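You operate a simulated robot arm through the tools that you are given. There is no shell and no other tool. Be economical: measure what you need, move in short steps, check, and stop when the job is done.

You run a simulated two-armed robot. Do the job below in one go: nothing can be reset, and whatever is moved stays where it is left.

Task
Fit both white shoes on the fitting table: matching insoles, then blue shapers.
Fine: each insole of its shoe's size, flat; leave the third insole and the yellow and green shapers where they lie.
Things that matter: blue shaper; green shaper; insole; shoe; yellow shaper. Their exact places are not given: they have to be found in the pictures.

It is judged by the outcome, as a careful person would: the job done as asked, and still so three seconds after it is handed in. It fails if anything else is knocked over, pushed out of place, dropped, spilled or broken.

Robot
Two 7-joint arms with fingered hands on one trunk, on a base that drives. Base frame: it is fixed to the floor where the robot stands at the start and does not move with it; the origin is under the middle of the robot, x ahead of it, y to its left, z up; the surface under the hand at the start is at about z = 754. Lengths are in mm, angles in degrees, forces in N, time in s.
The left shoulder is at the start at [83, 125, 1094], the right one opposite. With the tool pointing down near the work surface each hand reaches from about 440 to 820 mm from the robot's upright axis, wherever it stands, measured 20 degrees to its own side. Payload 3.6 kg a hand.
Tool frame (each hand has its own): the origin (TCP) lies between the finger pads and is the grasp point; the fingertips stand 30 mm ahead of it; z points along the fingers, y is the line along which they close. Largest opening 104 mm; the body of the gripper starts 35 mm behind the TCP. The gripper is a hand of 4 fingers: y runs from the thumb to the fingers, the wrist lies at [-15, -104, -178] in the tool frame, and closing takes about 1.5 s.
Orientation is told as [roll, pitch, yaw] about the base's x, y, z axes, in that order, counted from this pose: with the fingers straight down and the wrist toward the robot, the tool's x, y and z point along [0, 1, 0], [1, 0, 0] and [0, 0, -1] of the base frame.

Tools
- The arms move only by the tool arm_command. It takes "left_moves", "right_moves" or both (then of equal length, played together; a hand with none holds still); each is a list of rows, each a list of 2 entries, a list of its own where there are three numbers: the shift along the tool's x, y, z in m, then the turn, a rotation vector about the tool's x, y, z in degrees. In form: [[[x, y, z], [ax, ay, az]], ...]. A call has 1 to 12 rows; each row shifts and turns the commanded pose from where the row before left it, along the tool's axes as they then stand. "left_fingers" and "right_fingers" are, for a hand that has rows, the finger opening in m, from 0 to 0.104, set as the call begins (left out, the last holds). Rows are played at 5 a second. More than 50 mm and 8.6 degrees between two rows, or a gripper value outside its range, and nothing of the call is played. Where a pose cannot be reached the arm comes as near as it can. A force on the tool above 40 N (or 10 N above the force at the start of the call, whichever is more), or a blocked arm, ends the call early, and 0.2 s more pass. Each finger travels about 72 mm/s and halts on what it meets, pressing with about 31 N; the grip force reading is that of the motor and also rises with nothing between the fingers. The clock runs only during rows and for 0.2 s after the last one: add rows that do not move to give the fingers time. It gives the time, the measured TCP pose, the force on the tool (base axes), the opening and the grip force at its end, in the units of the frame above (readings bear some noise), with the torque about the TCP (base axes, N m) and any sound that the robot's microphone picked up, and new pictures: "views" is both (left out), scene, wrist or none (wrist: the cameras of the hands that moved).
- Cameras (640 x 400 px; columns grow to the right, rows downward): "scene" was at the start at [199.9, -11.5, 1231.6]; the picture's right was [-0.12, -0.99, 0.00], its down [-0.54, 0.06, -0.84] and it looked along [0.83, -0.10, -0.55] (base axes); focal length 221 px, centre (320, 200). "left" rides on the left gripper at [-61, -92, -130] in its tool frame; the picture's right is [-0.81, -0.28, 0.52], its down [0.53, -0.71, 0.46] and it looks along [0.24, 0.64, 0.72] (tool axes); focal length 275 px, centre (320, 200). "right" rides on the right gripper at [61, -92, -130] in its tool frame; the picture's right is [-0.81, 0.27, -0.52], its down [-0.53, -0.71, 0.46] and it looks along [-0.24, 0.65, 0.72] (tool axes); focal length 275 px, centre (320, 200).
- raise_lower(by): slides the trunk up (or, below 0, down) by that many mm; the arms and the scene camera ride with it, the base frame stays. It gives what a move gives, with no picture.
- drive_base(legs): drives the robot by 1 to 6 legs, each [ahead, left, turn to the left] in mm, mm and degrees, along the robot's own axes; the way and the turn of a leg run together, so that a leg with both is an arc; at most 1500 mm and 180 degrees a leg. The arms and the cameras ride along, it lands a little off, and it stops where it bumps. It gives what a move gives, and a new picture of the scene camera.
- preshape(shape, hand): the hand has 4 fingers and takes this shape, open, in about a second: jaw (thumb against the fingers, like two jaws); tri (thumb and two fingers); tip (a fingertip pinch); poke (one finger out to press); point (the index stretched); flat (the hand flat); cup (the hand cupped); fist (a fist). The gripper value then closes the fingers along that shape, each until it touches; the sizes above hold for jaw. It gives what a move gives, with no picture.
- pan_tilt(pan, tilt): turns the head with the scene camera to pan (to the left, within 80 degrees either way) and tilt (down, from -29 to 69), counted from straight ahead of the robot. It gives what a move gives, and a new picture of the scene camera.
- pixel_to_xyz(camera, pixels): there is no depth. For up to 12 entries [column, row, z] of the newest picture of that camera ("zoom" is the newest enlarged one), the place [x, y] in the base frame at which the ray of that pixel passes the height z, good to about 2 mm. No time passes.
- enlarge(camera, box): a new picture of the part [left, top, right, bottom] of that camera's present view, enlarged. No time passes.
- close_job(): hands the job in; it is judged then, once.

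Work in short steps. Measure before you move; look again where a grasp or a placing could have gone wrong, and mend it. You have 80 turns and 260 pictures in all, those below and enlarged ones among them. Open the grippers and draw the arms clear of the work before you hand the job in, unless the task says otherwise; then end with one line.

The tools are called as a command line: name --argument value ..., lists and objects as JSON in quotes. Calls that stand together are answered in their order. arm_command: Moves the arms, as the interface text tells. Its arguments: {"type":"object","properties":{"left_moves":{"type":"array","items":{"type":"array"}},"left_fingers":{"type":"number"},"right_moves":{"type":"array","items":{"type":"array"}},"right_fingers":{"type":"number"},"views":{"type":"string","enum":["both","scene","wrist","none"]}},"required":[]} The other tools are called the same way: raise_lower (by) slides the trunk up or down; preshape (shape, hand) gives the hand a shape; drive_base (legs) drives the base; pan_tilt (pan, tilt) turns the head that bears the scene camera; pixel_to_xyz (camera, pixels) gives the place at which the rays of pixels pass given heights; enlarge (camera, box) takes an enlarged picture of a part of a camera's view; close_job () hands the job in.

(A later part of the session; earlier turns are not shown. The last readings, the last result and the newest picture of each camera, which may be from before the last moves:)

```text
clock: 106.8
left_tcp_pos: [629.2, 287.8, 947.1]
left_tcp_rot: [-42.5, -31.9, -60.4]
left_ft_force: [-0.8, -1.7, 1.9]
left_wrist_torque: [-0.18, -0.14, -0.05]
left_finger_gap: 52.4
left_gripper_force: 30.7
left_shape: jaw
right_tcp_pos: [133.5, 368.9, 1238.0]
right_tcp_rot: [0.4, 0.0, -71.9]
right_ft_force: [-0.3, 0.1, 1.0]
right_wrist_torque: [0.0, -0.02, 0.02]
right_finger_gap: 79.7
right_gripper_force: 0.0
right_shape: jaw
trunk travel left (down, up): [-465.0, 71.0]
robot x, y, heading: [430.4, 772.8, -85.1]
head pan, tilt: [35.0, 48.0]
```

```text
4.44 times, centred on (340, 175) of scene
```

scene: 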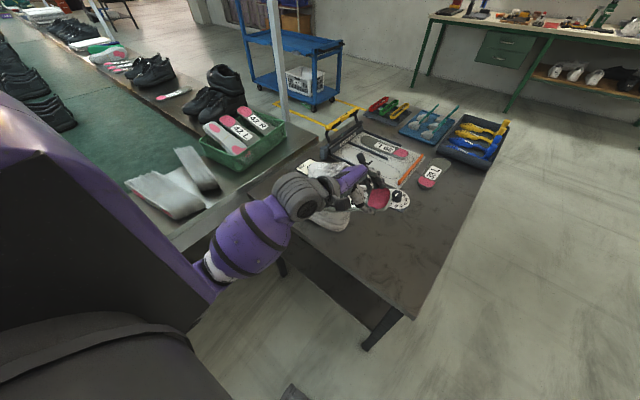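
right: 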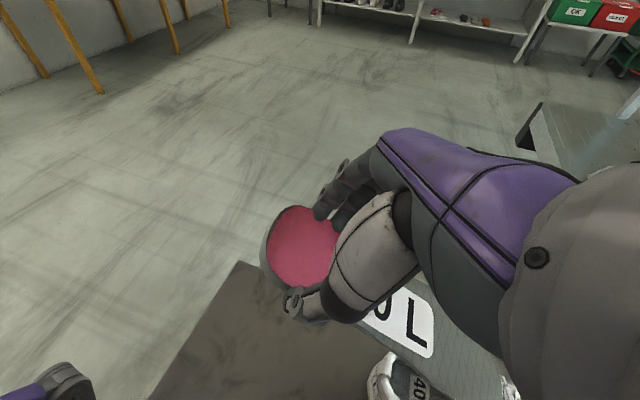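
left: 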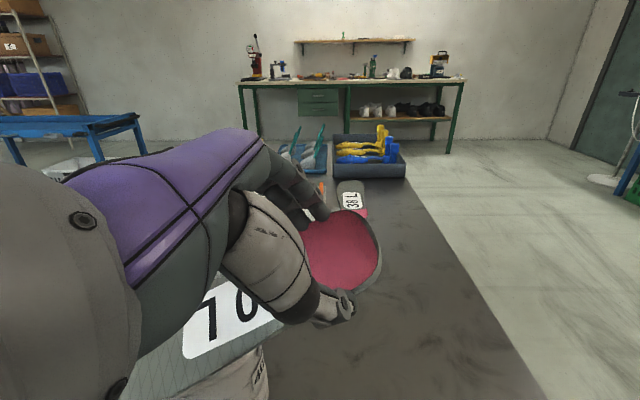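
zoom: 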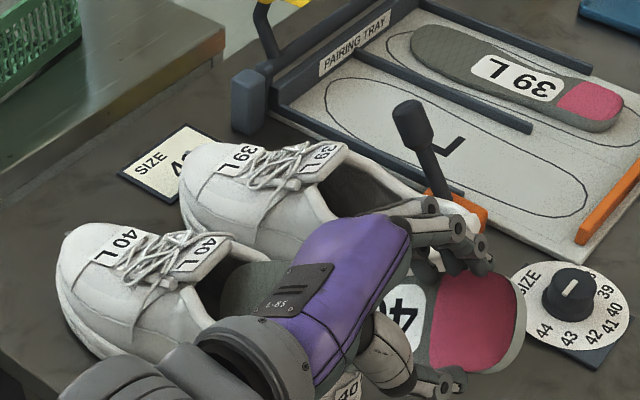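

The toe is now visibly inside the opening with only ~2 N. I continue the slide in small steps with a slight −y shift.

arm_command --left_moves '[[[0.012, 0.002, 0.0015], [0, 0, 0]], [[0.012, 0.002, 0.0015], [0, 0, 0]], [[0.012, 0, 0], [0, 0, 0]], [[0, 0, 0], [0, 0, 0]]]' --views "none"

enlarge --camera "scene" --box '[290, 130, 390, 220]'

```text
clock: 107.8
left_tcp_pos: [657.8, 285.7, 928.7]
left_tcp_rot: [-42.5, -32.0, -60.4]
left_ft_force: [-0.8, 1.0, 8.1]
left_wrist_torque: [-0.16, -0.29, -0.06]
left_finger_gap: 52.3
left_gripper_force: 30.9
left_shape: jaw
right_tcp_pos: [132.2, 369.2, 1238.0]
right_tcp_rot: [0.3, -0.1, -71.8]
right_ft_force: [-0.2, -0.8, 0.0]
right_wrist_torque: [0.01, -0.02, 0.0]
right_finger_gap: 79.7
right_gripper_force: 0.2
right_shape: jaw
trunk travel left (down, up): [-465.0, 71.0]
robot x, y, heading: [432.2, 774.2, -85.4]
head pan, tilt: [35.0, 48.0]
```

```text
4.44 times, centred on (340, 175) of scene
```

zoom: 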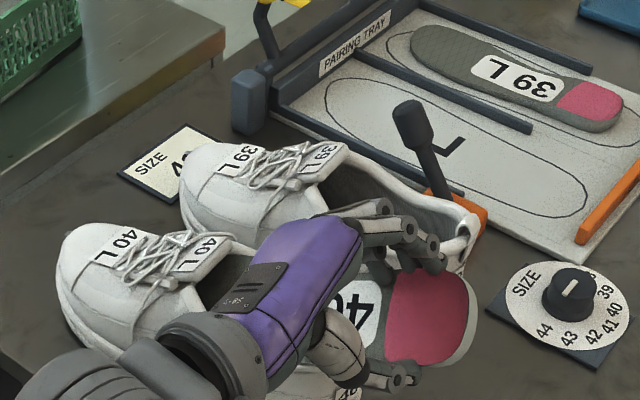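

The insole's middle is resting on the heel tab (8 N, short lever). The toe is ≈(832,268,794), well inside. I reduce pitch by 7° and slide 36 mm further.

arm_command --left_moves '[[[0, 0, -0.003], [0, 3.6, 3]], [[0.012, 0, 0], [0, 1.8, 1.5]], [[0.012, 0, 0], [0, 0, 0]], [[0.012, 0, 0], [0, 0, 0]], [[0, 0, 0], [0, 0, 0]]]' --views "wrist"

enlarge --camera "scene" --box '[290, 130, 390, 220]'

```text
clock: 109.0
left_tcp_pos: [693.7, 290.8, 910.9]
left_tcp_rot: [-34.7, -34.5, -64.6]
left_ft_force: [0.1, 1.2, 0.7]
left_wrist_torque: [0.04, 0.1, 0.01]
left_finger_gap: 52.4
left_gripper_force: 30.8
left_shape: jaw
right_tcp_pos: [132.7, 368.2, 1237.7]
right_tcp_rot: [0.4, 0.0, -71.8]
right_ft_force: [0.0, 0.4, -0.5]
right_wrist_torque: [0.0, 0.02, 0.01]
right_finger_gap: 79.5
right_gripper_force: 0.0
right_shape: jaw
trunk travel left (down, up): [-465.0, 71.0]
robot x, y, heading: [431.3, 774.1, -85.3]
head pan, tilt: [35.0, 48.0]
```

left: 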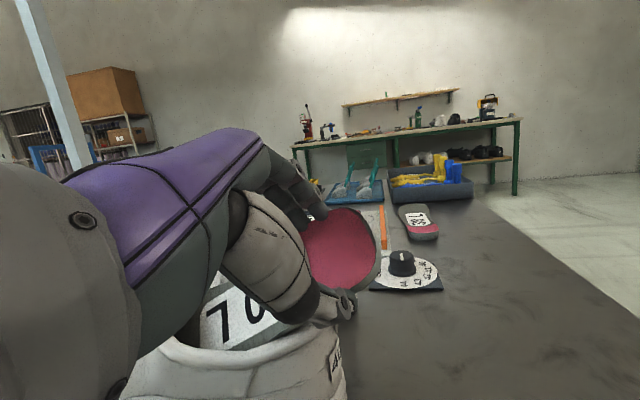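

```text
4.44 times, centred on (340, 175) of scene
```

zoom: 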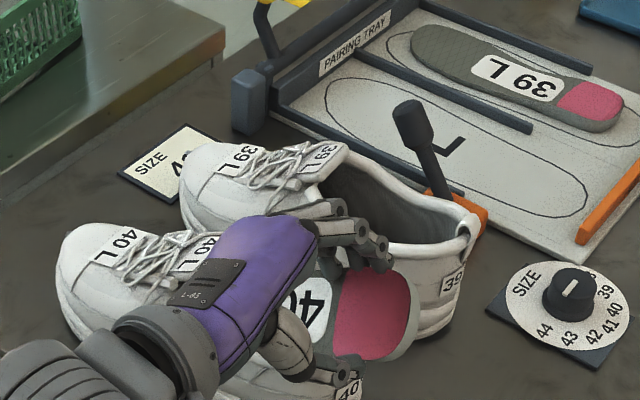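

Low forces, toe ≈(883,275,798) — past the tongue. I unroll 30° about the insole axis in small steps.

arm_command --left_moves '[[[0, 0.0035, 0], [7.5, 0, 0]], [[0, 0.0035, 0], [7.5, 0, 0]], [[0, 0.0035, 0], [7.5, 0, 0]], [[0, 0.0035, 0], [7.5, 0, 0]], [[0, 0, 0], [0, 0, 0]]]' --views "wrist"

enlarge --camera "scene" --box '[290, 130, 390, 220]'

```text
clock: 110.2
left_tcp_pos: [696.5, 275.9, 917.1]
left_tcp_rot: [-28.4, -8.8, -81.5]
left_ft_force: [0.3, -0.8, 0.3]
left_wrist_torque: [-0.09, -0.03, -0.08]
left_finger_gap: 52.4
left_gripper_force: 30.9
left_shape: jaw
right_tcp_pos: [131.6, 369.4, 1237.2]
right_tcp_rot: [0.4, 0.0, -71.8]
right_ft_force: [0.3, -0.2, -0.3]
right_wrist_torque: [-0.01, -0.03, -0.01]
right_finger_gap: 79.8
right_gripper_force: 0.0
right_shape: jaw
trunk travel left (down, up): [-465.0, 71.0]
robot x, y, heading: [429.7, 770.2, -85.3]
head pan, tilt: [35.0, 48.0]
```

left: 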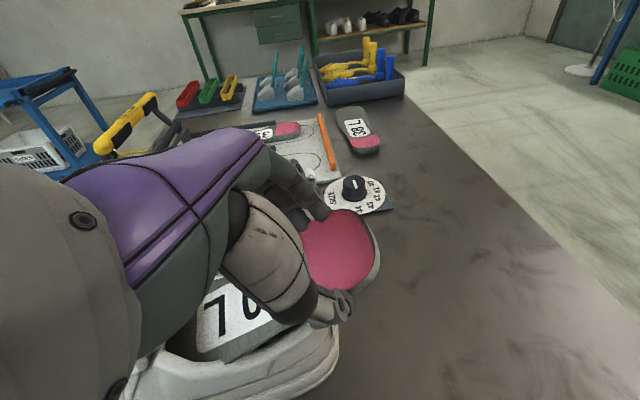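

```text
4.44 times, centred on (340, 175) of scene
```

zoom: 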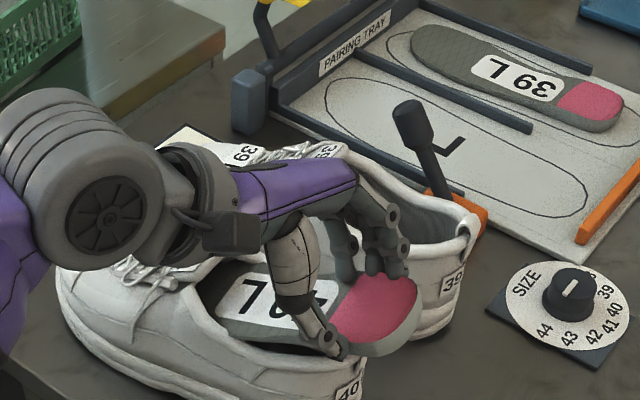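

The forefoot is inside with negligible force. I slide ~42 mm further while flattening pitch to ~20° and removing the remaining roll.

arm_command --left_moves '[[[0.0104, -0.0005, 0.0012], [2.2, 2, 0]], [[0.0104, -0.0005, 0.0012], [2.2, 2, 0]], [[0.0104, -0.0005, 0.0012], [2.2, 2, 0]], [[0.0104, -0.0005, 0.0012], [2.2, 2, 0]], [[0, 0, 0], [0, 0, 0]]]' --views "wrist"

enlarge --camera "scene" --box '[290, 130, 390, 220]'

```text
clock: 111.4
left_tcp_pos: [731.5, 281.8, 897.0]
left_tcp_rot: [-20.0, -0.8, -84.9]
left_ft_force: [-0.3, -3.1, 3.0]
left_wrist_torque: [-0.14, 0.07, -0.07]
left_finger_gap: 51.9
left_gripper_force: 31.2
left_shape: jaw
right_tcp_pos: [132.6, 367.9, 1238.9]
right_tcp_rot: [0.4, 0.1, -72.0]
right_ft_force: [-0.5, 0.3, -0.5]
right_wrist_torque: [0.01, 0.03, 0.04]
right_finger_gap: 79.7
right_gripper_force: 0.0
right_shape: jaw
trunk travel left (down, up): [-465.0, 71.0]
robot x, y, heading: [428.3, 769.3, -85.4]
head pan, tilt: [35.0, 48.0]
```

left: 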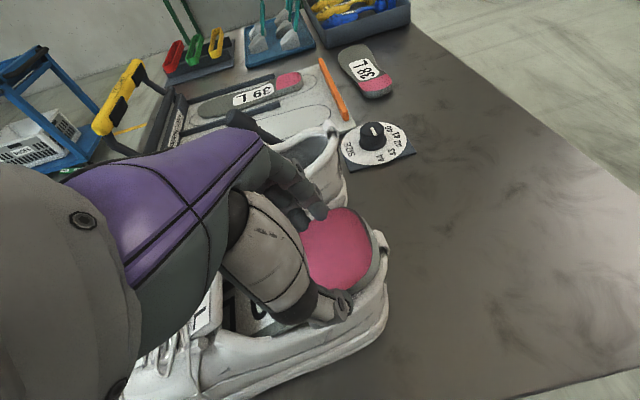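

```text
4.44 times, centred on (340, 175) of scene
```

zoom: 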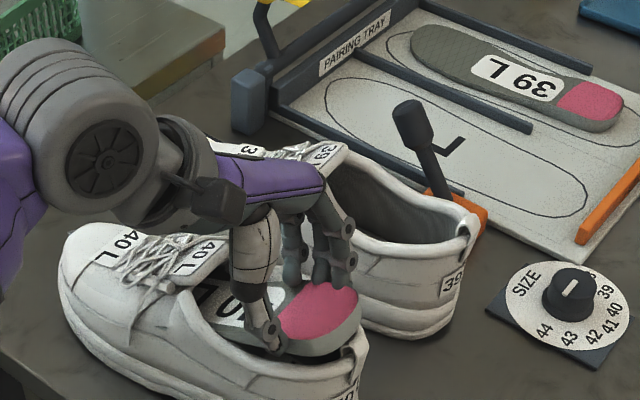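

Nearly in. Side force −3 N means it's ~5 mm too far left; I shift −6 mm, lower 6 mm, then release slightly and lift off.

arm_command --left_moves '[[[0.001, 0.006, 0], [0, 0, 0]], [[0.004, 0, 0.006], [0, 2, 0]], [[0, 0, 0], [0, 0, 0]]]' --views "none"

arm_command --left_moves '[[[0, 0, 0], [0, 0, 0]], [[0, 0, 0], [0, 0, 0]], [[0, 0, -0.02], [0, 0, 0]], [[0, 0, -0.04], [0, 0, 0]], [[0, 0, -0.04], [0, 0, 0]]]' --left_fingers 0.07 --views "both"

enlarge --camera "scene" --box '[290, 130, 390, 220]'

```text
clock: 112.2
left_tcp_pos: [735.7, 276.0, 893.3]
left_tcp_rot: [-18.0, -1.3, -84.9]
left_ft_force: [2.9, 1.4, 24.1]
left_wrist_torque: [0.12, 0.13, -0.15]
left_finger_gap: 53.0
left_gripper_force: 31.3
left_shape: jaw
right_tcp_pos: [132.4, 371.6, 1239.1]
right_tcp_rot: [0.5, -0.1, -71.9]
right_ft_force: [0.2, 0.5, -0.4]
right_wrist_torque: [0.01, -0.01, -0.02]
right_finger_gap: 79.8
right_gripper_force: 0.0
right_shape: jaw
trunk travel left (down, up): [-465.0, 71.0]
robot x, y, heading: [432.6, 775.4, -85.2]
head pan, tilt: [35.0, 48.0]
```

```text
clock: 113.4
left_tcp_pos: [766.8, 278.9, 984.2]
left_tcp_rot: [-18.1, -0.7, -85.0]
left_ft_force: [0.7, 0.5, -0.1]
left_wrist_torque: [-0.01, -0.02, 0.03]
left_finger_gap: 69.7
left_gripper_force: 0.0
left_shape: jaw
right_tcp_pos: [132.1, 368.9, 1238.3]
right_tcp_rot: [0.5, -0.1, -71.9]
right_ft_force: [0.6, 0.6, 0.3]
right_wrist_torque: [0.01, 0.02, -0.01]
right_finger_gap: 79.7
right_gripper_force: 0.0
right_shape: jaw
trunk travel left (down, up): [-465.0, 71.0]
robot x, y, heading: [427.5, 772.8, -85.2]
head pan, tilt: [35.0, 48.0]
```

scene: 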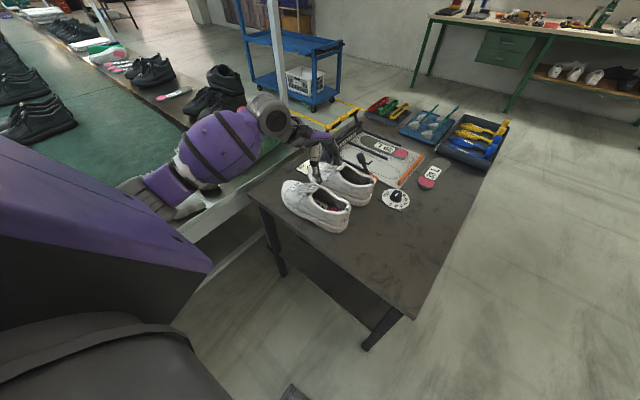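
left: 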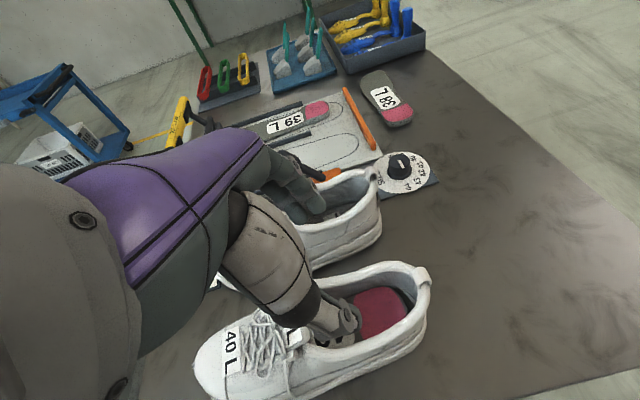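

```text
4.44 times, centred on (340, 175) of scene
```

zoom: 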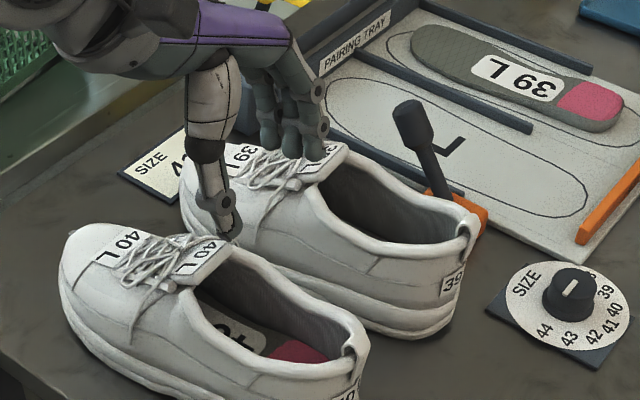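

Insole 40 has dropped into shoe 40. I check how flat it sits.

enlarge --camera "left" --box '[280, 240, 440, 390]'

enlarge --camera "scene" --box '[325, 185, 355, 225]'

```text
2.67 times, centred on (360, 315) of left
```

zoom: 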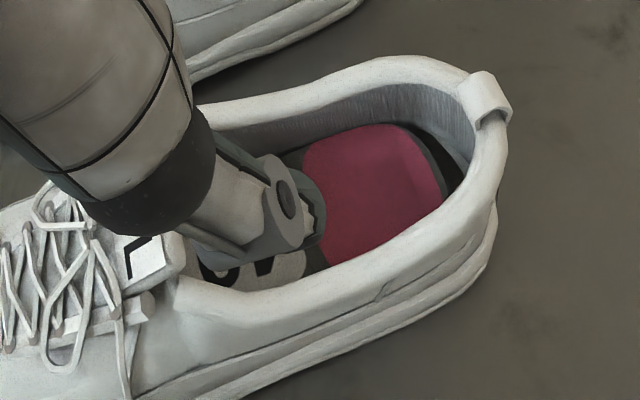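

```text
10.00 times, centred on (340, 205) of scene
```

zoom: 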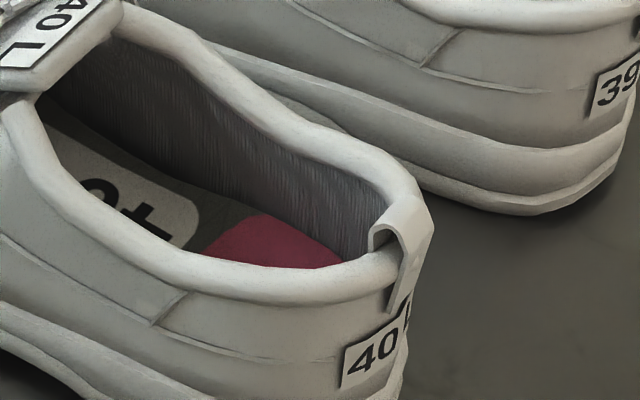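

Insole 40 lies flat in shoe 40. Next, insole 39: I drive back to the front, facing −45°, so the left hand can grasp it with the same orientation.

drive_base --legs '[[-44, -498, 0], [0, 0, 40], [664, -336, 0]]'

arm_command --left_moves '[[[0, 0, -0.03], [0, 6, 0]], [[0, 0, 0], [0, 6, 0]], [[0, 0, 0], [0, 6, 0]], [[0, 0, 0], [0, 0, 8]], [[0, 0, 0], [0, 0, 8]], [[0, 0, 0], [0, 0, 8]], [[0, 0, 0], [0, 0, 8]], [[0, 0, 0], [0, 0, 8]], [[0, 0, 0], [0, 0, 5]], [[0, 0, 0], [0, 0, 0]]]' --left_fingers 0.08 --views "none"

pan_tilt --pan 12 --tilt 46

```text
clock: 123.9
left_tcp_pos: [722.2, -93.7, 984.7]
left_tcp_rot: [-18.0, -0.8, -44.8]
left_ft_force: [-0.2, -1.1, -0.6]
left_wrist_torque: [-0.04, 0.0, 0.02]
left_finger_gap: 69.6
left_gripper_force: 0.0
left_shape: jaw
right_tcp_pos: [179.7, -434.6, 1237.4]
right_tcp_rot: [0.4, 0.0, -31.8]
right_ft_force: [0.1, -0.8, -1.2]
right_wrist_torque: [0.01, 0.02, -0.01]
right_finger_gap: 79.6
right_gripper_force: 0.0
right_shape: jaw
trunk travel left (down, up): [-465.0, 71.0]
robot x, y, heading: [149.6, 66.6, -45.3]
head pan, tilt: [35.0, 48.0]
```

scene: 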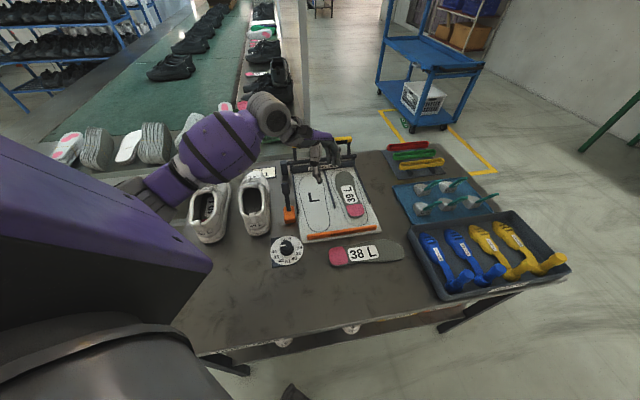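

```text
clock: 126.1
left_tcp_pos: [730.1, -87.3, 1013.1]
left_tcp_rot: [0.5, -0.6, -89.9]
left_ft_force: [-0.1, 0.8, 1.1]
left_wrist_torque: [-0.02, 0.01, 0.03]
left_finger_gap: 79.9
left_gripper_force: 0.1
left_shape: jaw
right_tcp_pos: [181.2, -434.8, 1237.7]
right_tcp_rot: [0.3, -0.1, -31.7]
right_ft_force: [-0.1, 0.0, 0.1]
right_wrist_torque: [0.0, -0.02, -0.03]
right_finger_gap: 79.8
right_gripper_force: 0.0
right_shape: jaw
trunk travel left (down, up): [-465.0, 71.0]
robot x, y, heading: [151.8, 68.0, -45.1]
head pan, tilt: [35.0, 48.0]
```

```text
clock: 127.0
left_tcp_pos: [730.3, -88.1, 1012.8]
left_tcp_rot: [0.5, -0.6, -89.9]
left_ft_force: [0.1, -1.0, 0.1]
left_wrist_torque: [-0.01, 0.01, 0.01]
left_finger_gap: 79.7
left_gripper_force: 0.0
left_shape: jaw
right_tcp_pos: [179.7, -434.2, 1238.3]
right_tcp_rot: [0.5, 0.0, -31.7]
right_ft_force: [-0.4, 0.9, 0.2]
right_wrist_torque: [0.0, 0.02, -0.01]
right_finger_gap: 79.7
right_gripper_force: 0.1
right_shape: jaw
trunk travel left (down, up): [-465.0, 71.0]
robot x, y, heading: [148.6, 69.1, -45.2]
head pan, tilt: [12.0, 46.0]
```

scene: 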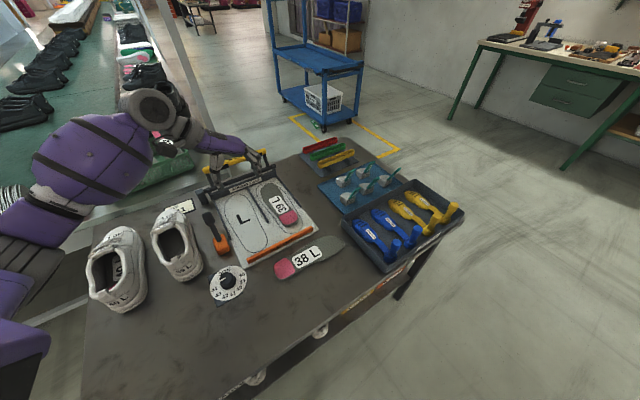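

Yaw −90 reached. I measure insole 39 and the shapers while the view is free.

enlarge --camera "scene" --box '[230, 165, 330, 245]'

pixel_to_xyz --camera "zoom" --pixels '[[362, 386, 762], [305, 360, 768], [430, 340, 768], [370, 380, 768], [240, 90, 768], [375, 130, 768], [322, 350, 768], [420, 310, 768], [250, 250, 765], [410, 390, 770]]'

enlarge --camera "scene" --box '[330, 180, 470, 280]'

```text
5.00 times, centred on (280, 205) of scene
```

zoom: 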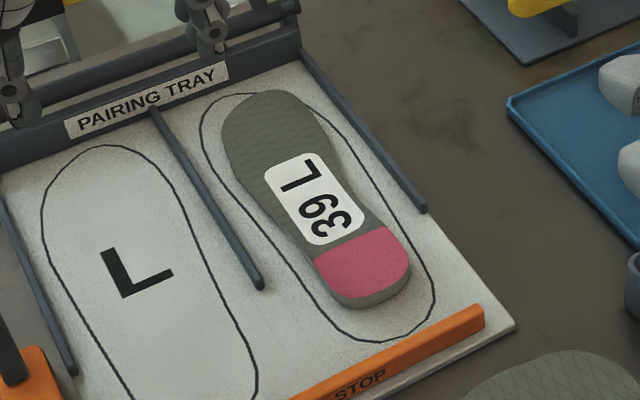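

```text
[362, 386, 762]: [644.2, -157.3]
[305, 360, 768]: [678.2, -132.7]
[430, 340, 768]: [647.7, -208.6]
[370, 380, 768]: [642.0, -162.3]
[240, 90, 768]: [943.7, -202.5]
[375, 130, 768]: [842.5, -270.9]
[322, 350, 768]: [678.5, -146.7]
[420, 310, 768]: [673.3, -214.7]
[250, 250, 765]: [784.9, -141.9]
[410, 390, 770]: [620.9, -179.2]
```

```text
4.00 times, centred on (400, 230) of scene
```

zoom: 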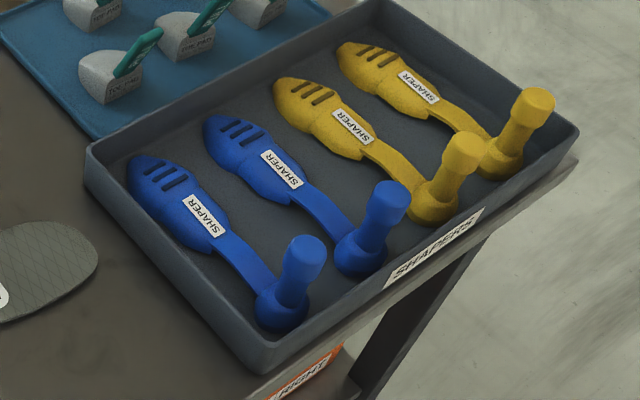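

I now query the actual feature pixels: insole 39's heel/toe in the scene, and the blue shapers in the zoom.

pixel_to_xyz --camera "scene" --pixels '[[289.6, 226, 764], [279.6, 217.4, 770], [298.2, 216.6, 770], [269, 183, 768], [252, 221, 765], [316, 207, 765], [306, 230, 768], [326, 229, 765]]'

pixel_to_xyz --camera "zoom" --pixels '[[308, 245, 840], [278, 325, 762], [390, 190, 840], [360, 270, 762], [135, 165, 765], [210, 128, 765], [90, 150, 790], [265, 370, 790], [205, 215, 775], [282, 170, 775], [308, 245, 860], [390, 190, 860]]'

```text
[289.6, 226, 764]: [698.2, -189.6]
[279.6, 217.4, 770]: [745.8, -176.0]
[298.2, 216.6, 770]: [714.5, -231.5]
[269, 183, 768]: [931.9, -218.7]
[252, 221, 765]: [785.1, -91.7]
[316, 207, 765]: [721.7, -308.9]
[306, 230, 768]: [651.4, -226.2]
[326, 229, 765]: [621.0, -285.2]
```

```text
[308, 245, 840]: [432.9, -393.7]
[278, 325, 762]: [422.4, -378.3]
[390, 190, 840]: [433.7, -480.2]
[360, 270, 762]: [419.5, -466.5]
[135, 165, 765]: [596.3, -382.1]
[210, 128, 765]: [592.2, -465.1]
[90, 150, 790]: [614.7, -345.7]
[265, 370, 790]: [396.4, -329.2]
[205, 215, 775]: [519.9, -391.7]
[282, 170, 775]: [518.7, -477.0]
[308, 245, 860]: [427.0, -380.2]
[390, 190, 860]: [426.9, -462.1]
```

Insole 39's heel centre is about (733,−205). I move the left hand above it and look.

arm_command --left_moves '[[[0.001, 0.039, 0.02], [0, 0, 0]], [[0.001, 0.039, 0.02], [0, 0, 0]], [[0.001, 0.039, 0.02], [0, 0, 0]], [[0, 0, 0.045], [0, 0, 0]], [[0, 0, 0.045], [0, 0, 0]], [[0, 0, 0], [0, 0, 0]]]' --left_fingers 0.08

enlarge --camera "left" --box '[220, 160, 460, 400]'

```text
clock: 128.4
left_tcp_pos: [734.7, -206.4, 861.8]
left_tcp_rot: [0.6, -0.6, -89.7]
left_ft_force: [-1.1, 0.3, 0.4]
left_wrist_torque: [0.01, 0.0, 0.02]
left_finger_gap: 79.9
left_gripper_force: 0.0
left_shape: jaw
right_tcp_pos: [181.0, -434.0, 1239.5]
right_tcp_rot: [0.4, 0.0, -31.8]
right_ft_force: [-0.1, 0.3, 0.2]
right_wrist_torque: [0.01, 0.01, 0.03]
right_finger_gap: 79.6
right_gripper_force: 0.2
right_shape: jaw
trunk travel left (down, up): [-465.0, 71.0]
robot x, y, heading: [145.7, 64.6, -45.0]
head pan, tilt: [12.0, 46.0]
```

scene: 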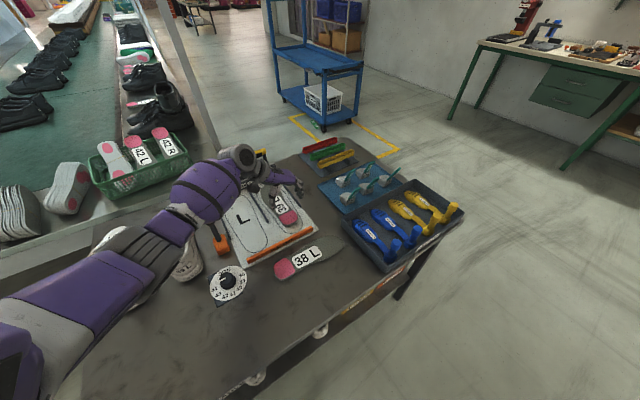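
left: 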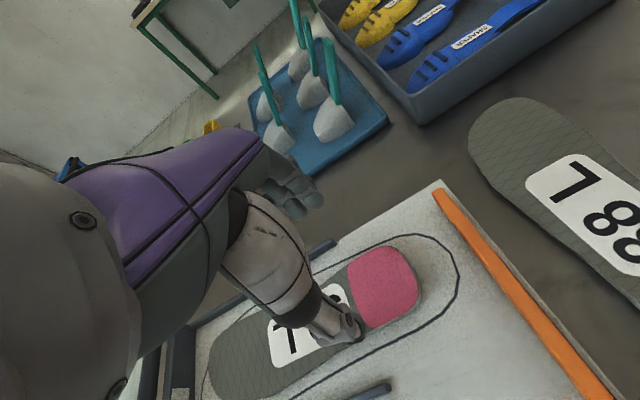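

```text
1.67 times, centred on (340, 280) of left
```

zoom: 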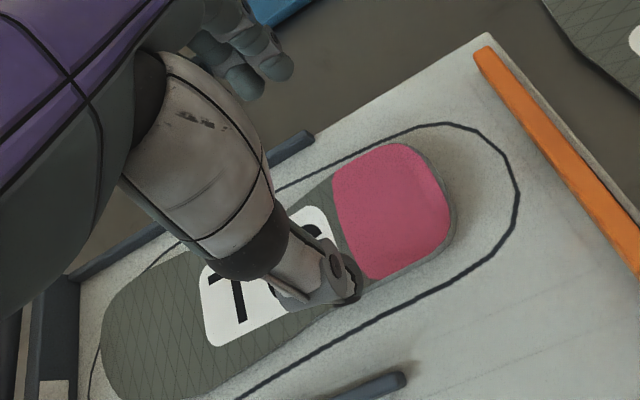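

Aligned well. Lower 67 mm and close.

arm_command --left_moves '[[[0, 0, 0.04], [0, 0, 0]], [[0, 0, 0.02], [0, 0, 0]], [[0, 0, 0.006], [0, 0, 0]], [[0, 0, 0], [0, 0, 0]]]' --views "none"

arm_command --left_moves '[[[0, 0, 0], [0, 0, 0]], [[0, 0, 0], [0, 0, 0]], [[0, 0, 0], [0, 0, 0]], [[0, 0, 0], [0, 0, 0]], [[0, 0, 0], [0, 0, 0]], [[0, 0, -0.03], [0, 0, 0]], [[0, 0, -0.045], [0, 0, 0]], [[0, 0, -0.045], [0, 0, 0]], [[0, 0, -0.045], [0, 0, 0]]]' --left_fingers 0.045 --views "wrist"

```text
clock: 129.4
left_tcp_pos: [737.2, -206.2, 797.6]
left_tcp_rot: [0.5, -0.6, -89.8]
left_ft_force: [0.0, -0.2, 0.6]
left_wrist_torque: [-0.03, -0.01, -0.03]
left_finger_gap: 80.0
left_gripper_force: 0.0
left_shape: jaw
right_tcp_pos: [181.6, -434.6, 1237.9]
right_tcp_rot: [0.3, 0.0, -31.7]
right_ft_force: [1.2, 0.4, -0.6]
right_wrist_torque: [-0.01, -0.01, -0.02]
right_finger_gap: 79.8
right_gripper_force: 0.1
right_shape: jaw
trunk travel left (down, up): [-465.0, 71.0]
robot x, y, heading: [147.6, 63.4, -45.0]
head pan, tilt: [12.0, 46.0]
```

```text
clock: 131.4
left_tcp_pos: [733.5, -205.2, 962.1]
left_tcp_rot: [0.5, -0.6, -89.8]
left_ft_force: [-0.9, 0.3, -0.5]
left_wrist_torque: [0.0, 0.0, 0.04]
left_finger_gap: 52.2
left_gripper_force: 30.9
left_shape: jaw
right_tcp_pos: [182.3, -434.5, 1237.4]
right_tcp_rot: [0.5, 0.0, -31.7]
right_ft_force: [-0.1, 1.4, 0.5]
right_wrist_torque: [-0.02, -0.01, -0.01]
right_finger_gap: 79.5
right_gripper_force: 0.1
right_shape: jaw
trunk travel left (down, up): [-465.0, 71.0]
robot x, y, heading: [147.5, 67.8, -45.1]
head pan, tilt: [12.0, 46.0]
```

left: 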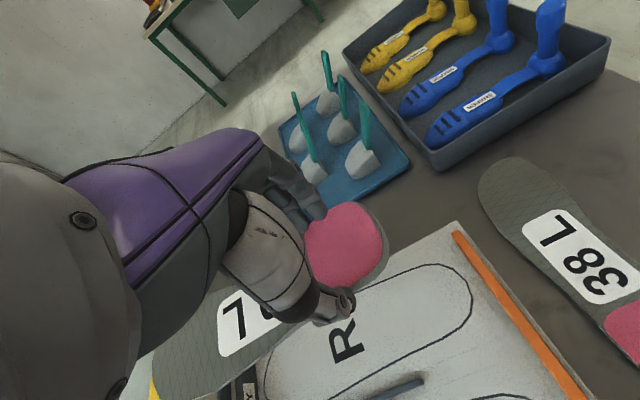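

Insole 39 is held. I raise the trunk and drive back to the table's left side, 141 mm nearer than before so shoe 39 sits in the same relative place.

raise_lower --by 60

drive_base --legs '[[-624, 296, 0], [0, 0, -40], [130, 505, 0]]'

arm_command --left_moves '[[[0, 0, 0], [0, 0, -8]], [[0, 0, 0], [0, 0, -8]], [[0, 0, 0], [0, 0, -8]], [[0, 0, 0], [0, 0, -8]], [[0, 0, 0], [0, 0, -8]], [[0, 0, 0], [0, 0, -4]], [[-0.02, -0.03, 0], [0, 0, 0]], [[-0.02, -0.03, 0], [0, 0, 0]], [[-0.02, -0.02, 0], [0, 0, 0]], [[0, 0, 0], [0, 0, 0]]]' --views "none"

pan_tilt --pan 35 --tilt 52

```text
clock: 132.4
left_tcp_pos: [733.6, -204.6, 1020.0]
left_tcp_rot: [0.4, -0.5, -89.8]
left_ft_force: [0.1, 0.3, -0.9]
left_wrist_torque: [0.01, 0.02, -0.01]
left_finger_gap: 51.8
left_gripper_force: 31.3
left_shape: jaw
right_tcp_pos: [182.3, -435.9, 1296.7]
right_tcp_rot: [0.5, 0.2, -31.6]
right_ft_force: [-0.3, 0.1, -0.2]
right_wrist_torque: [0.0, 0.05, 0.0]
right_finger_gap: 79.7
right_gripper_force: 0.1
right_shape: jaw
trunk travel left (down, up): [-525.0, 11.0]
robot x, y, heading: [150.1, 66.0, -45.1]
head pan, tilt: [12.0, 46.0]
```

```text
clock: 142.6
left_tcp_pos: [697.3, 31.6, 1022.3]
left_tcp_rot: [0.5, -0.6, -130.2]
left_ft_force: [0.7, 0.1, 0.1]
left_wrist_torque: [0.0, 0.0, 0.03]
left_finger_gap: 51.9
left_gripper_force: 30.5
left_shape: jaw
right_tcp_pos: [127.7, 215.4, 1298.7]
right_tcp_rot: [0.4, 0.1, -72.0]
right_ft_force: [-0.2, 1.1, 0.4]
right_wrist_torque: [-0.01, -0.02, 0.01]
right_finger_gap: 79.8
right_gripper_force: 0.1
right_shape: jaw
trunk travel left (down, up): [-525.0, 11.0]
robot x, y, heading: [428.2, 619.1, -85.5]
head pan, tilt: [12.0, 46.0]
```

scene: 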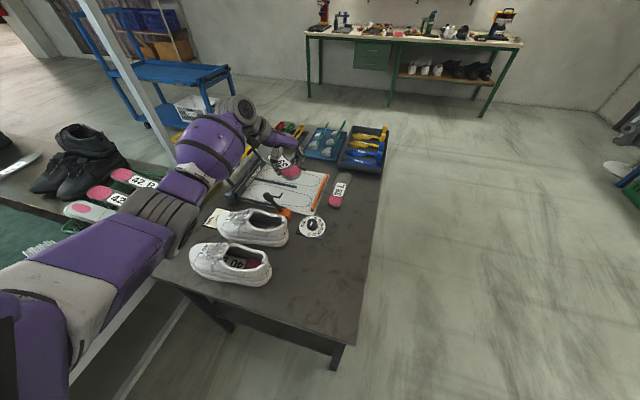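

```text
clock: 144.8
left_tcp_pos: [631.7, 109.8, 1020.5]
left_tcp_rot: [-0.1, -0.8, -86.2]
left_ft_force: [0.1, 0.2, -0.2]
left_wrist_torque: [0.0, 0.02, 0.02]
left_finger_gap: 52.0
left_gripper_force: 30.5
left_shape: jaw
right_tcp_pos: [128.2, 215.1, 1299.6]
right_tcp_rot: [0.5, 0.0, -72.0]
right_ft_force: [0.1, 0.1, -0.1]
right_wrist_torque: [0.03, 0.0, 0.01]
right_finger_gap: 79.5
right_gripper_force: 0.1
right_shape: jaw
trunk travel left (down, up): [-525.0, 11.0]
robot x, y, heading: [429.0, 616.7, -85.5]
head pan, tilt: [12.0, 46.0]
```

```text
clock: 145.7
left_tcp_pos: [631.1, 110.0, 1020.9]
left_tcp_rot: [0.0, -0.9, -86.1]
left_ft_force: [0.1, -0.2, -0.1]
left_wrist_torque: [0.0, 0.01, -0.01]
left_finger_gap: 52.2
left_gripper_force: 31.2
left_shape: jaw
right_tcp_pos: [126.5, 214.4, 1298.0]
right_tcp_rot: [0.5, 0.0, -71.9]
right_ft_force: [-0.6, -0.5, 0.0]
right_wrist_torque: [0.0, 0.0, 0.02]
right_finger_gap: 79.8
right_gripper_force: 0.0
right_shape: jaw
trunk travel left (down, up): [-525.0, 11.0]
robot x, y, heading: [425.4, 616.0, -85.5]
head pan, tilt: [35.0, 52.0]
```

scene: 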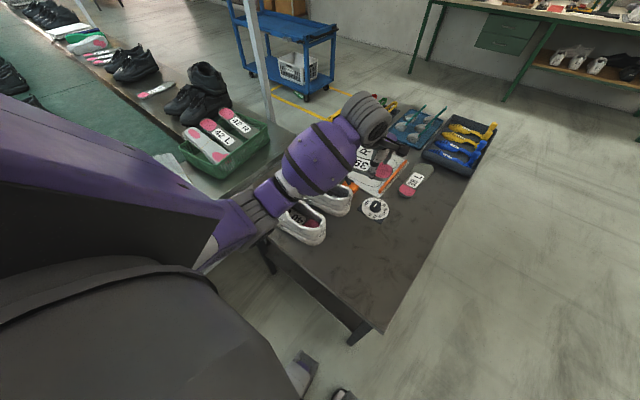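

I repeat the proven trajectory for shoe 39 (offset +2,−140): lower the trunk to the earlier level, pitch 35°, roll 40°, and enter the opening.

raise_lower --by -60

arm_command --left_moves '[[[-0.0024, -0.0167, -0.023], [0, 0, 0]], [[-0.0024, -0.0167, -0.023], [0, 0, 0]], [[0, 0, 0], [0, -7, 0]], [[0, 0, 0], [0, -7, 0]], [[0, 0, 0], [0, -7, 0]], [[0, 0, 0], [0, -7, 0]], [[0, 0, 0], [0, -7, 0]], [[0, 0, 0], [-8, 0, 0]], [[0, 0, 0], [-8, 0, 0]], [[0, 0, 0], [-8, 0, 0]], [[0, 0, 0], [-8, 0, 0]], [[0, 0, 0], [-8, 0, 0]]]' --views "none"

enlarge --camera "scene" --box '[280, 130, 400, 240]'

arm_command --left_moves '[[[0.005, -0.0103, 0.0096], [0, 0, 0]], [[0.005, -0.0103, 0.0096], [0, 0, 0]], [[0.005, -0.0103, 0.0096], [0, 0, 0]], [[0.012, 0, 0], [0, 0, 0]], [[0.012, 0, 0], [0, 0, 0]], [[0, 0, 0], [0, 0, 0]]]' --views "wrist"

enlarge --camera "scene" --box '[280, 130, 400, 240]'

```text
clock: 146.7
left_tcp_pos: [632.1, 107.3, 963.2]
left_tcp_rot: [0.0, -0.8, -86.1]
left_ft_force: [0.3, -0.8, -0.8]
left_wrist_torque: [0.03, 0.03, -0.03]
left_finger_gap: 51.9
left_gripper_force: 31.0
left_shape: jaw
right_tcp_pos: [126.4, 215.8, 1239.1]
right_tcp_rot: [0.5, 0.0, -72.1]
right_ft_force: [-1.2, 0.2, -0.3]
right_wrist_torque: [0.0, 0.0, 0.02]
right_finger_gap: 79.5
right_gripper_force: 0.2
right_shape: jaw
trunk travel left (down, up): [-465.0, 71.0]
robot x, y, heading: [426.3, 618.0, -85.3]
head pan, tilt: [35.0, 52.0]
```

```text
clock: 149.2
left_tcp_pos: [624.1, 142.1, 1008.5]
left_tcp_rot: [-42.8, -32.5, -60.1]
left_ft_force: [0.1, -0.5, -1.1]
left_wrist_torque: [-0.02, -0.01, 0.03]
left_finger_gap: 52.0
left_gripper_force: 31.7
left_shape: jaw
right_tcp_pos: [126.6, 215.3, 1238.2]
right_tcp_rot: [0.5, -0.1, -72.0]
right_ft_force: [-0.1, 1.1, -0.8]
right_wrist_torque: [0.01, 0.01, 0.0]
right_finger_gap: 79.9
right_gripper_force: 0.2
right_shape: jaw
trunk travel left (down, up): [-465.0, 71.0]
robot x, y, heading: [425.2, 618.7, -85.3]
head pan, tilt: [35.0, 52.0]
```

```text
3.64 times, centred on (340, 185) of scene
```

zoom: 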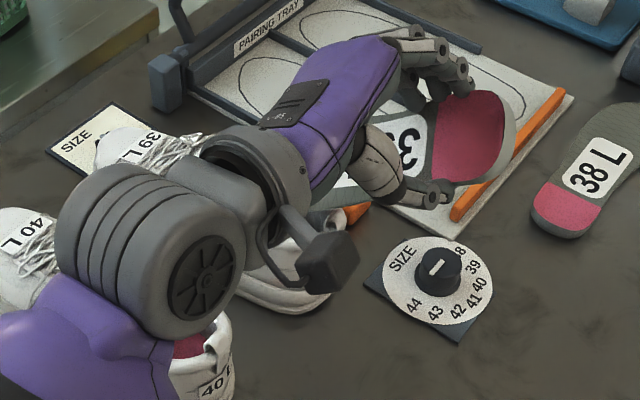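

```text
clock: 150.7
left_tcp_pos: [632.2, 145.1, 951.2]
left_tcp_rot: [-42.9, -32.6, -60.1]
left_ft_force: [0.4, -0.2, 2.4]
left_wrist_torque: [-0.02, -0.09, 0.0]
left_finger_gap: 52.0
left_gripper_force: 30.9
left_shape: jaw
right_tcp_pos: [127.4, 214.7, 1238.3]
right_tcp_rot: [0.4, 0.0, -72.0]
right_ft_force: [-0.1, -0.3, 0.2]
right_wrist_torque: [0.0, -0.02, 0.0]
right_finger_gap: 79.6
right_gripper_force: 0.0
right_shape: jaw
trunk travel left (down, up): [-465.0, 71.0]
robot x, y, heading: [425.3, 613.7, -85.2]
head pan, tilt: [35.0, 52.0]
```

left: 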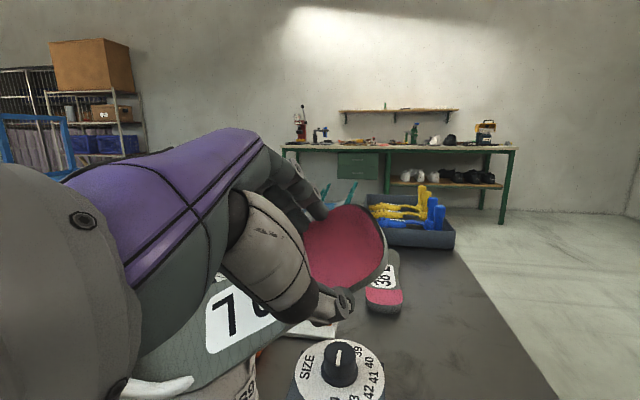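

```text
3.64 times, centred on (340, 185) of scene
```

zoom: 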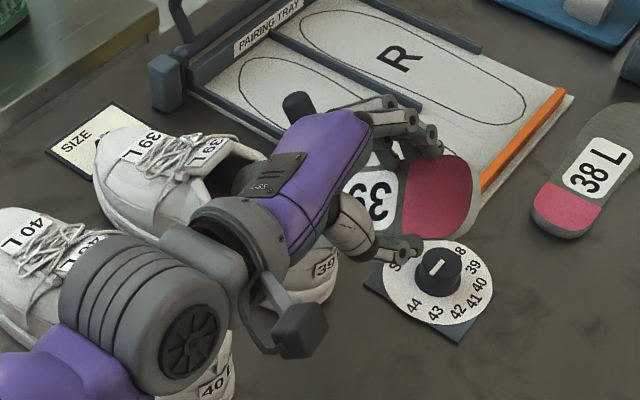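

The toe is inside shoe 39's opening with 2.4 N. I reduce pitch, slide 72 mm, unroll 30°, then the final slide with flattening, as before.

arm_command --left_moves '[[[0, 0, -0.004], [0, 3.6, 3]], [[0.012, 0.001, 0], [0, 1.8, 1.5]], [[0.012, 0, 0], [0, 0, 0]], [[0.012, 0, 0], [0, 0, 0]], [[0.012, 0, 0], [0, 0, 0]], [[0.012, 0, 0], [0, 0, 0]], [[0, 0, 0], [0, 0, 0]]]' --views "none"

enlarge --camera "scene" --box '[280, 130, 400, 240]'

arm_command --left_moves '[[[0, 0.0035, 0], [7.5, 0, 0]], [[0, 0.0035, 0], [7.5, 0, 0]], [[0, 0.0035, 0], [7.5, 0, 0]], [[0, 0.0035, 0], [7.5, 0, 0]], [[0, 0, 0], [0, 0, 0]]]' --views "wrist"

enlarge --camera "scene" --box '[280, 130, 400, 240]'

```text
clock: 152.2
left_tcp_pos: [688.4, 151.7, 924.2]
left_tcp_rot: [-35.1, -35.3, -64.5]
left_ft_force: [0.3, -0.7, -0.5]
left_wrist_torque: [0.05, 0.05, 0.03]
left_finger_gap: 51.8
left_gripper_force: 31.2
left_shape: jaw
right_tcp_pos: [126.8, 214.4, 1237.4]
right_tcp_rot: [0.4, 0.0, -71.9]
right_ft_force: [-0.2, 0.4, 0.5]
right_wrist_torque: [-0.01, -0.02, 0.03]
right_finger_gap: 79.8
right_gripper_force: 0.0
right_shape: jaw
trunk travel left (down, up): [-465.0, 71.0]
robot x, y, heading: [426.0, 617.5, -85.3]
head pan, tilt: [35.0, 52.0]
```

```text
3.64 times, centred on (340, 185) of scene
```

zoom: 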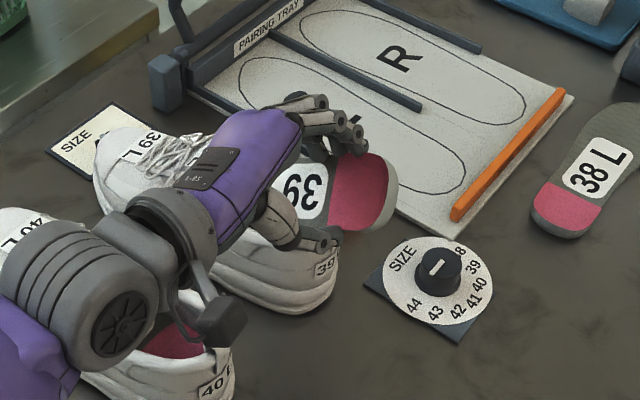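

```text
clock: 153.4
left_tcp_pos: [691.2, 140.2, 932.5]
left_tcp_rot: [-28.4, -9.5, -81.4]
left_ft_force: [-0.2, -1.4, -1.7]
left_wrist_torque: [-0.08, 0.0, -0.09]
left_finger_gap: 51.6
left_gripper_force: 31.4
left_shape: jaw
right_tcp_pos: [127.7, 212.8, 1238.7]
right_tcp_rot: [0.4, -0.1, -71.9]
right_ft_force: [-0.2, 0.7, 0.2]
right_wrist_torque: [-0.03, 0.0, -0.03]
right_finger_gap: 79.8
right_gripper_force: 0.0
right_shape: jaw
trunk travel left (down, up): [-465.0, 71.0]
robot x, y, heading: [422.2, 613.4, -85.3]
head pan, tilt: [35.0, 52.0]
```

left: 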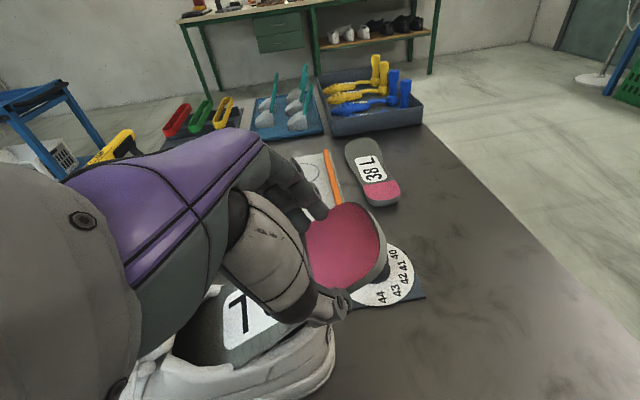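

```text
3.64 times, centred on (340, 185) of scene
```

zoom: 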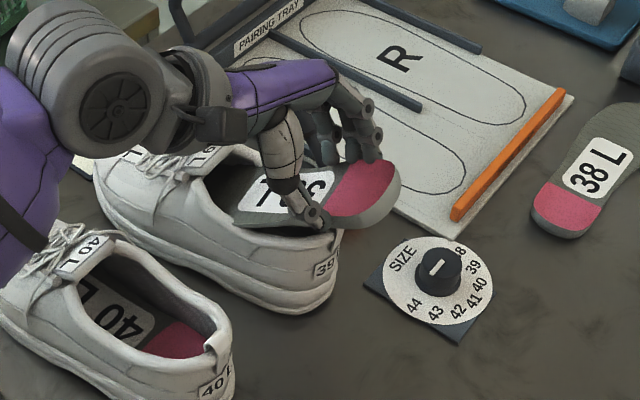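

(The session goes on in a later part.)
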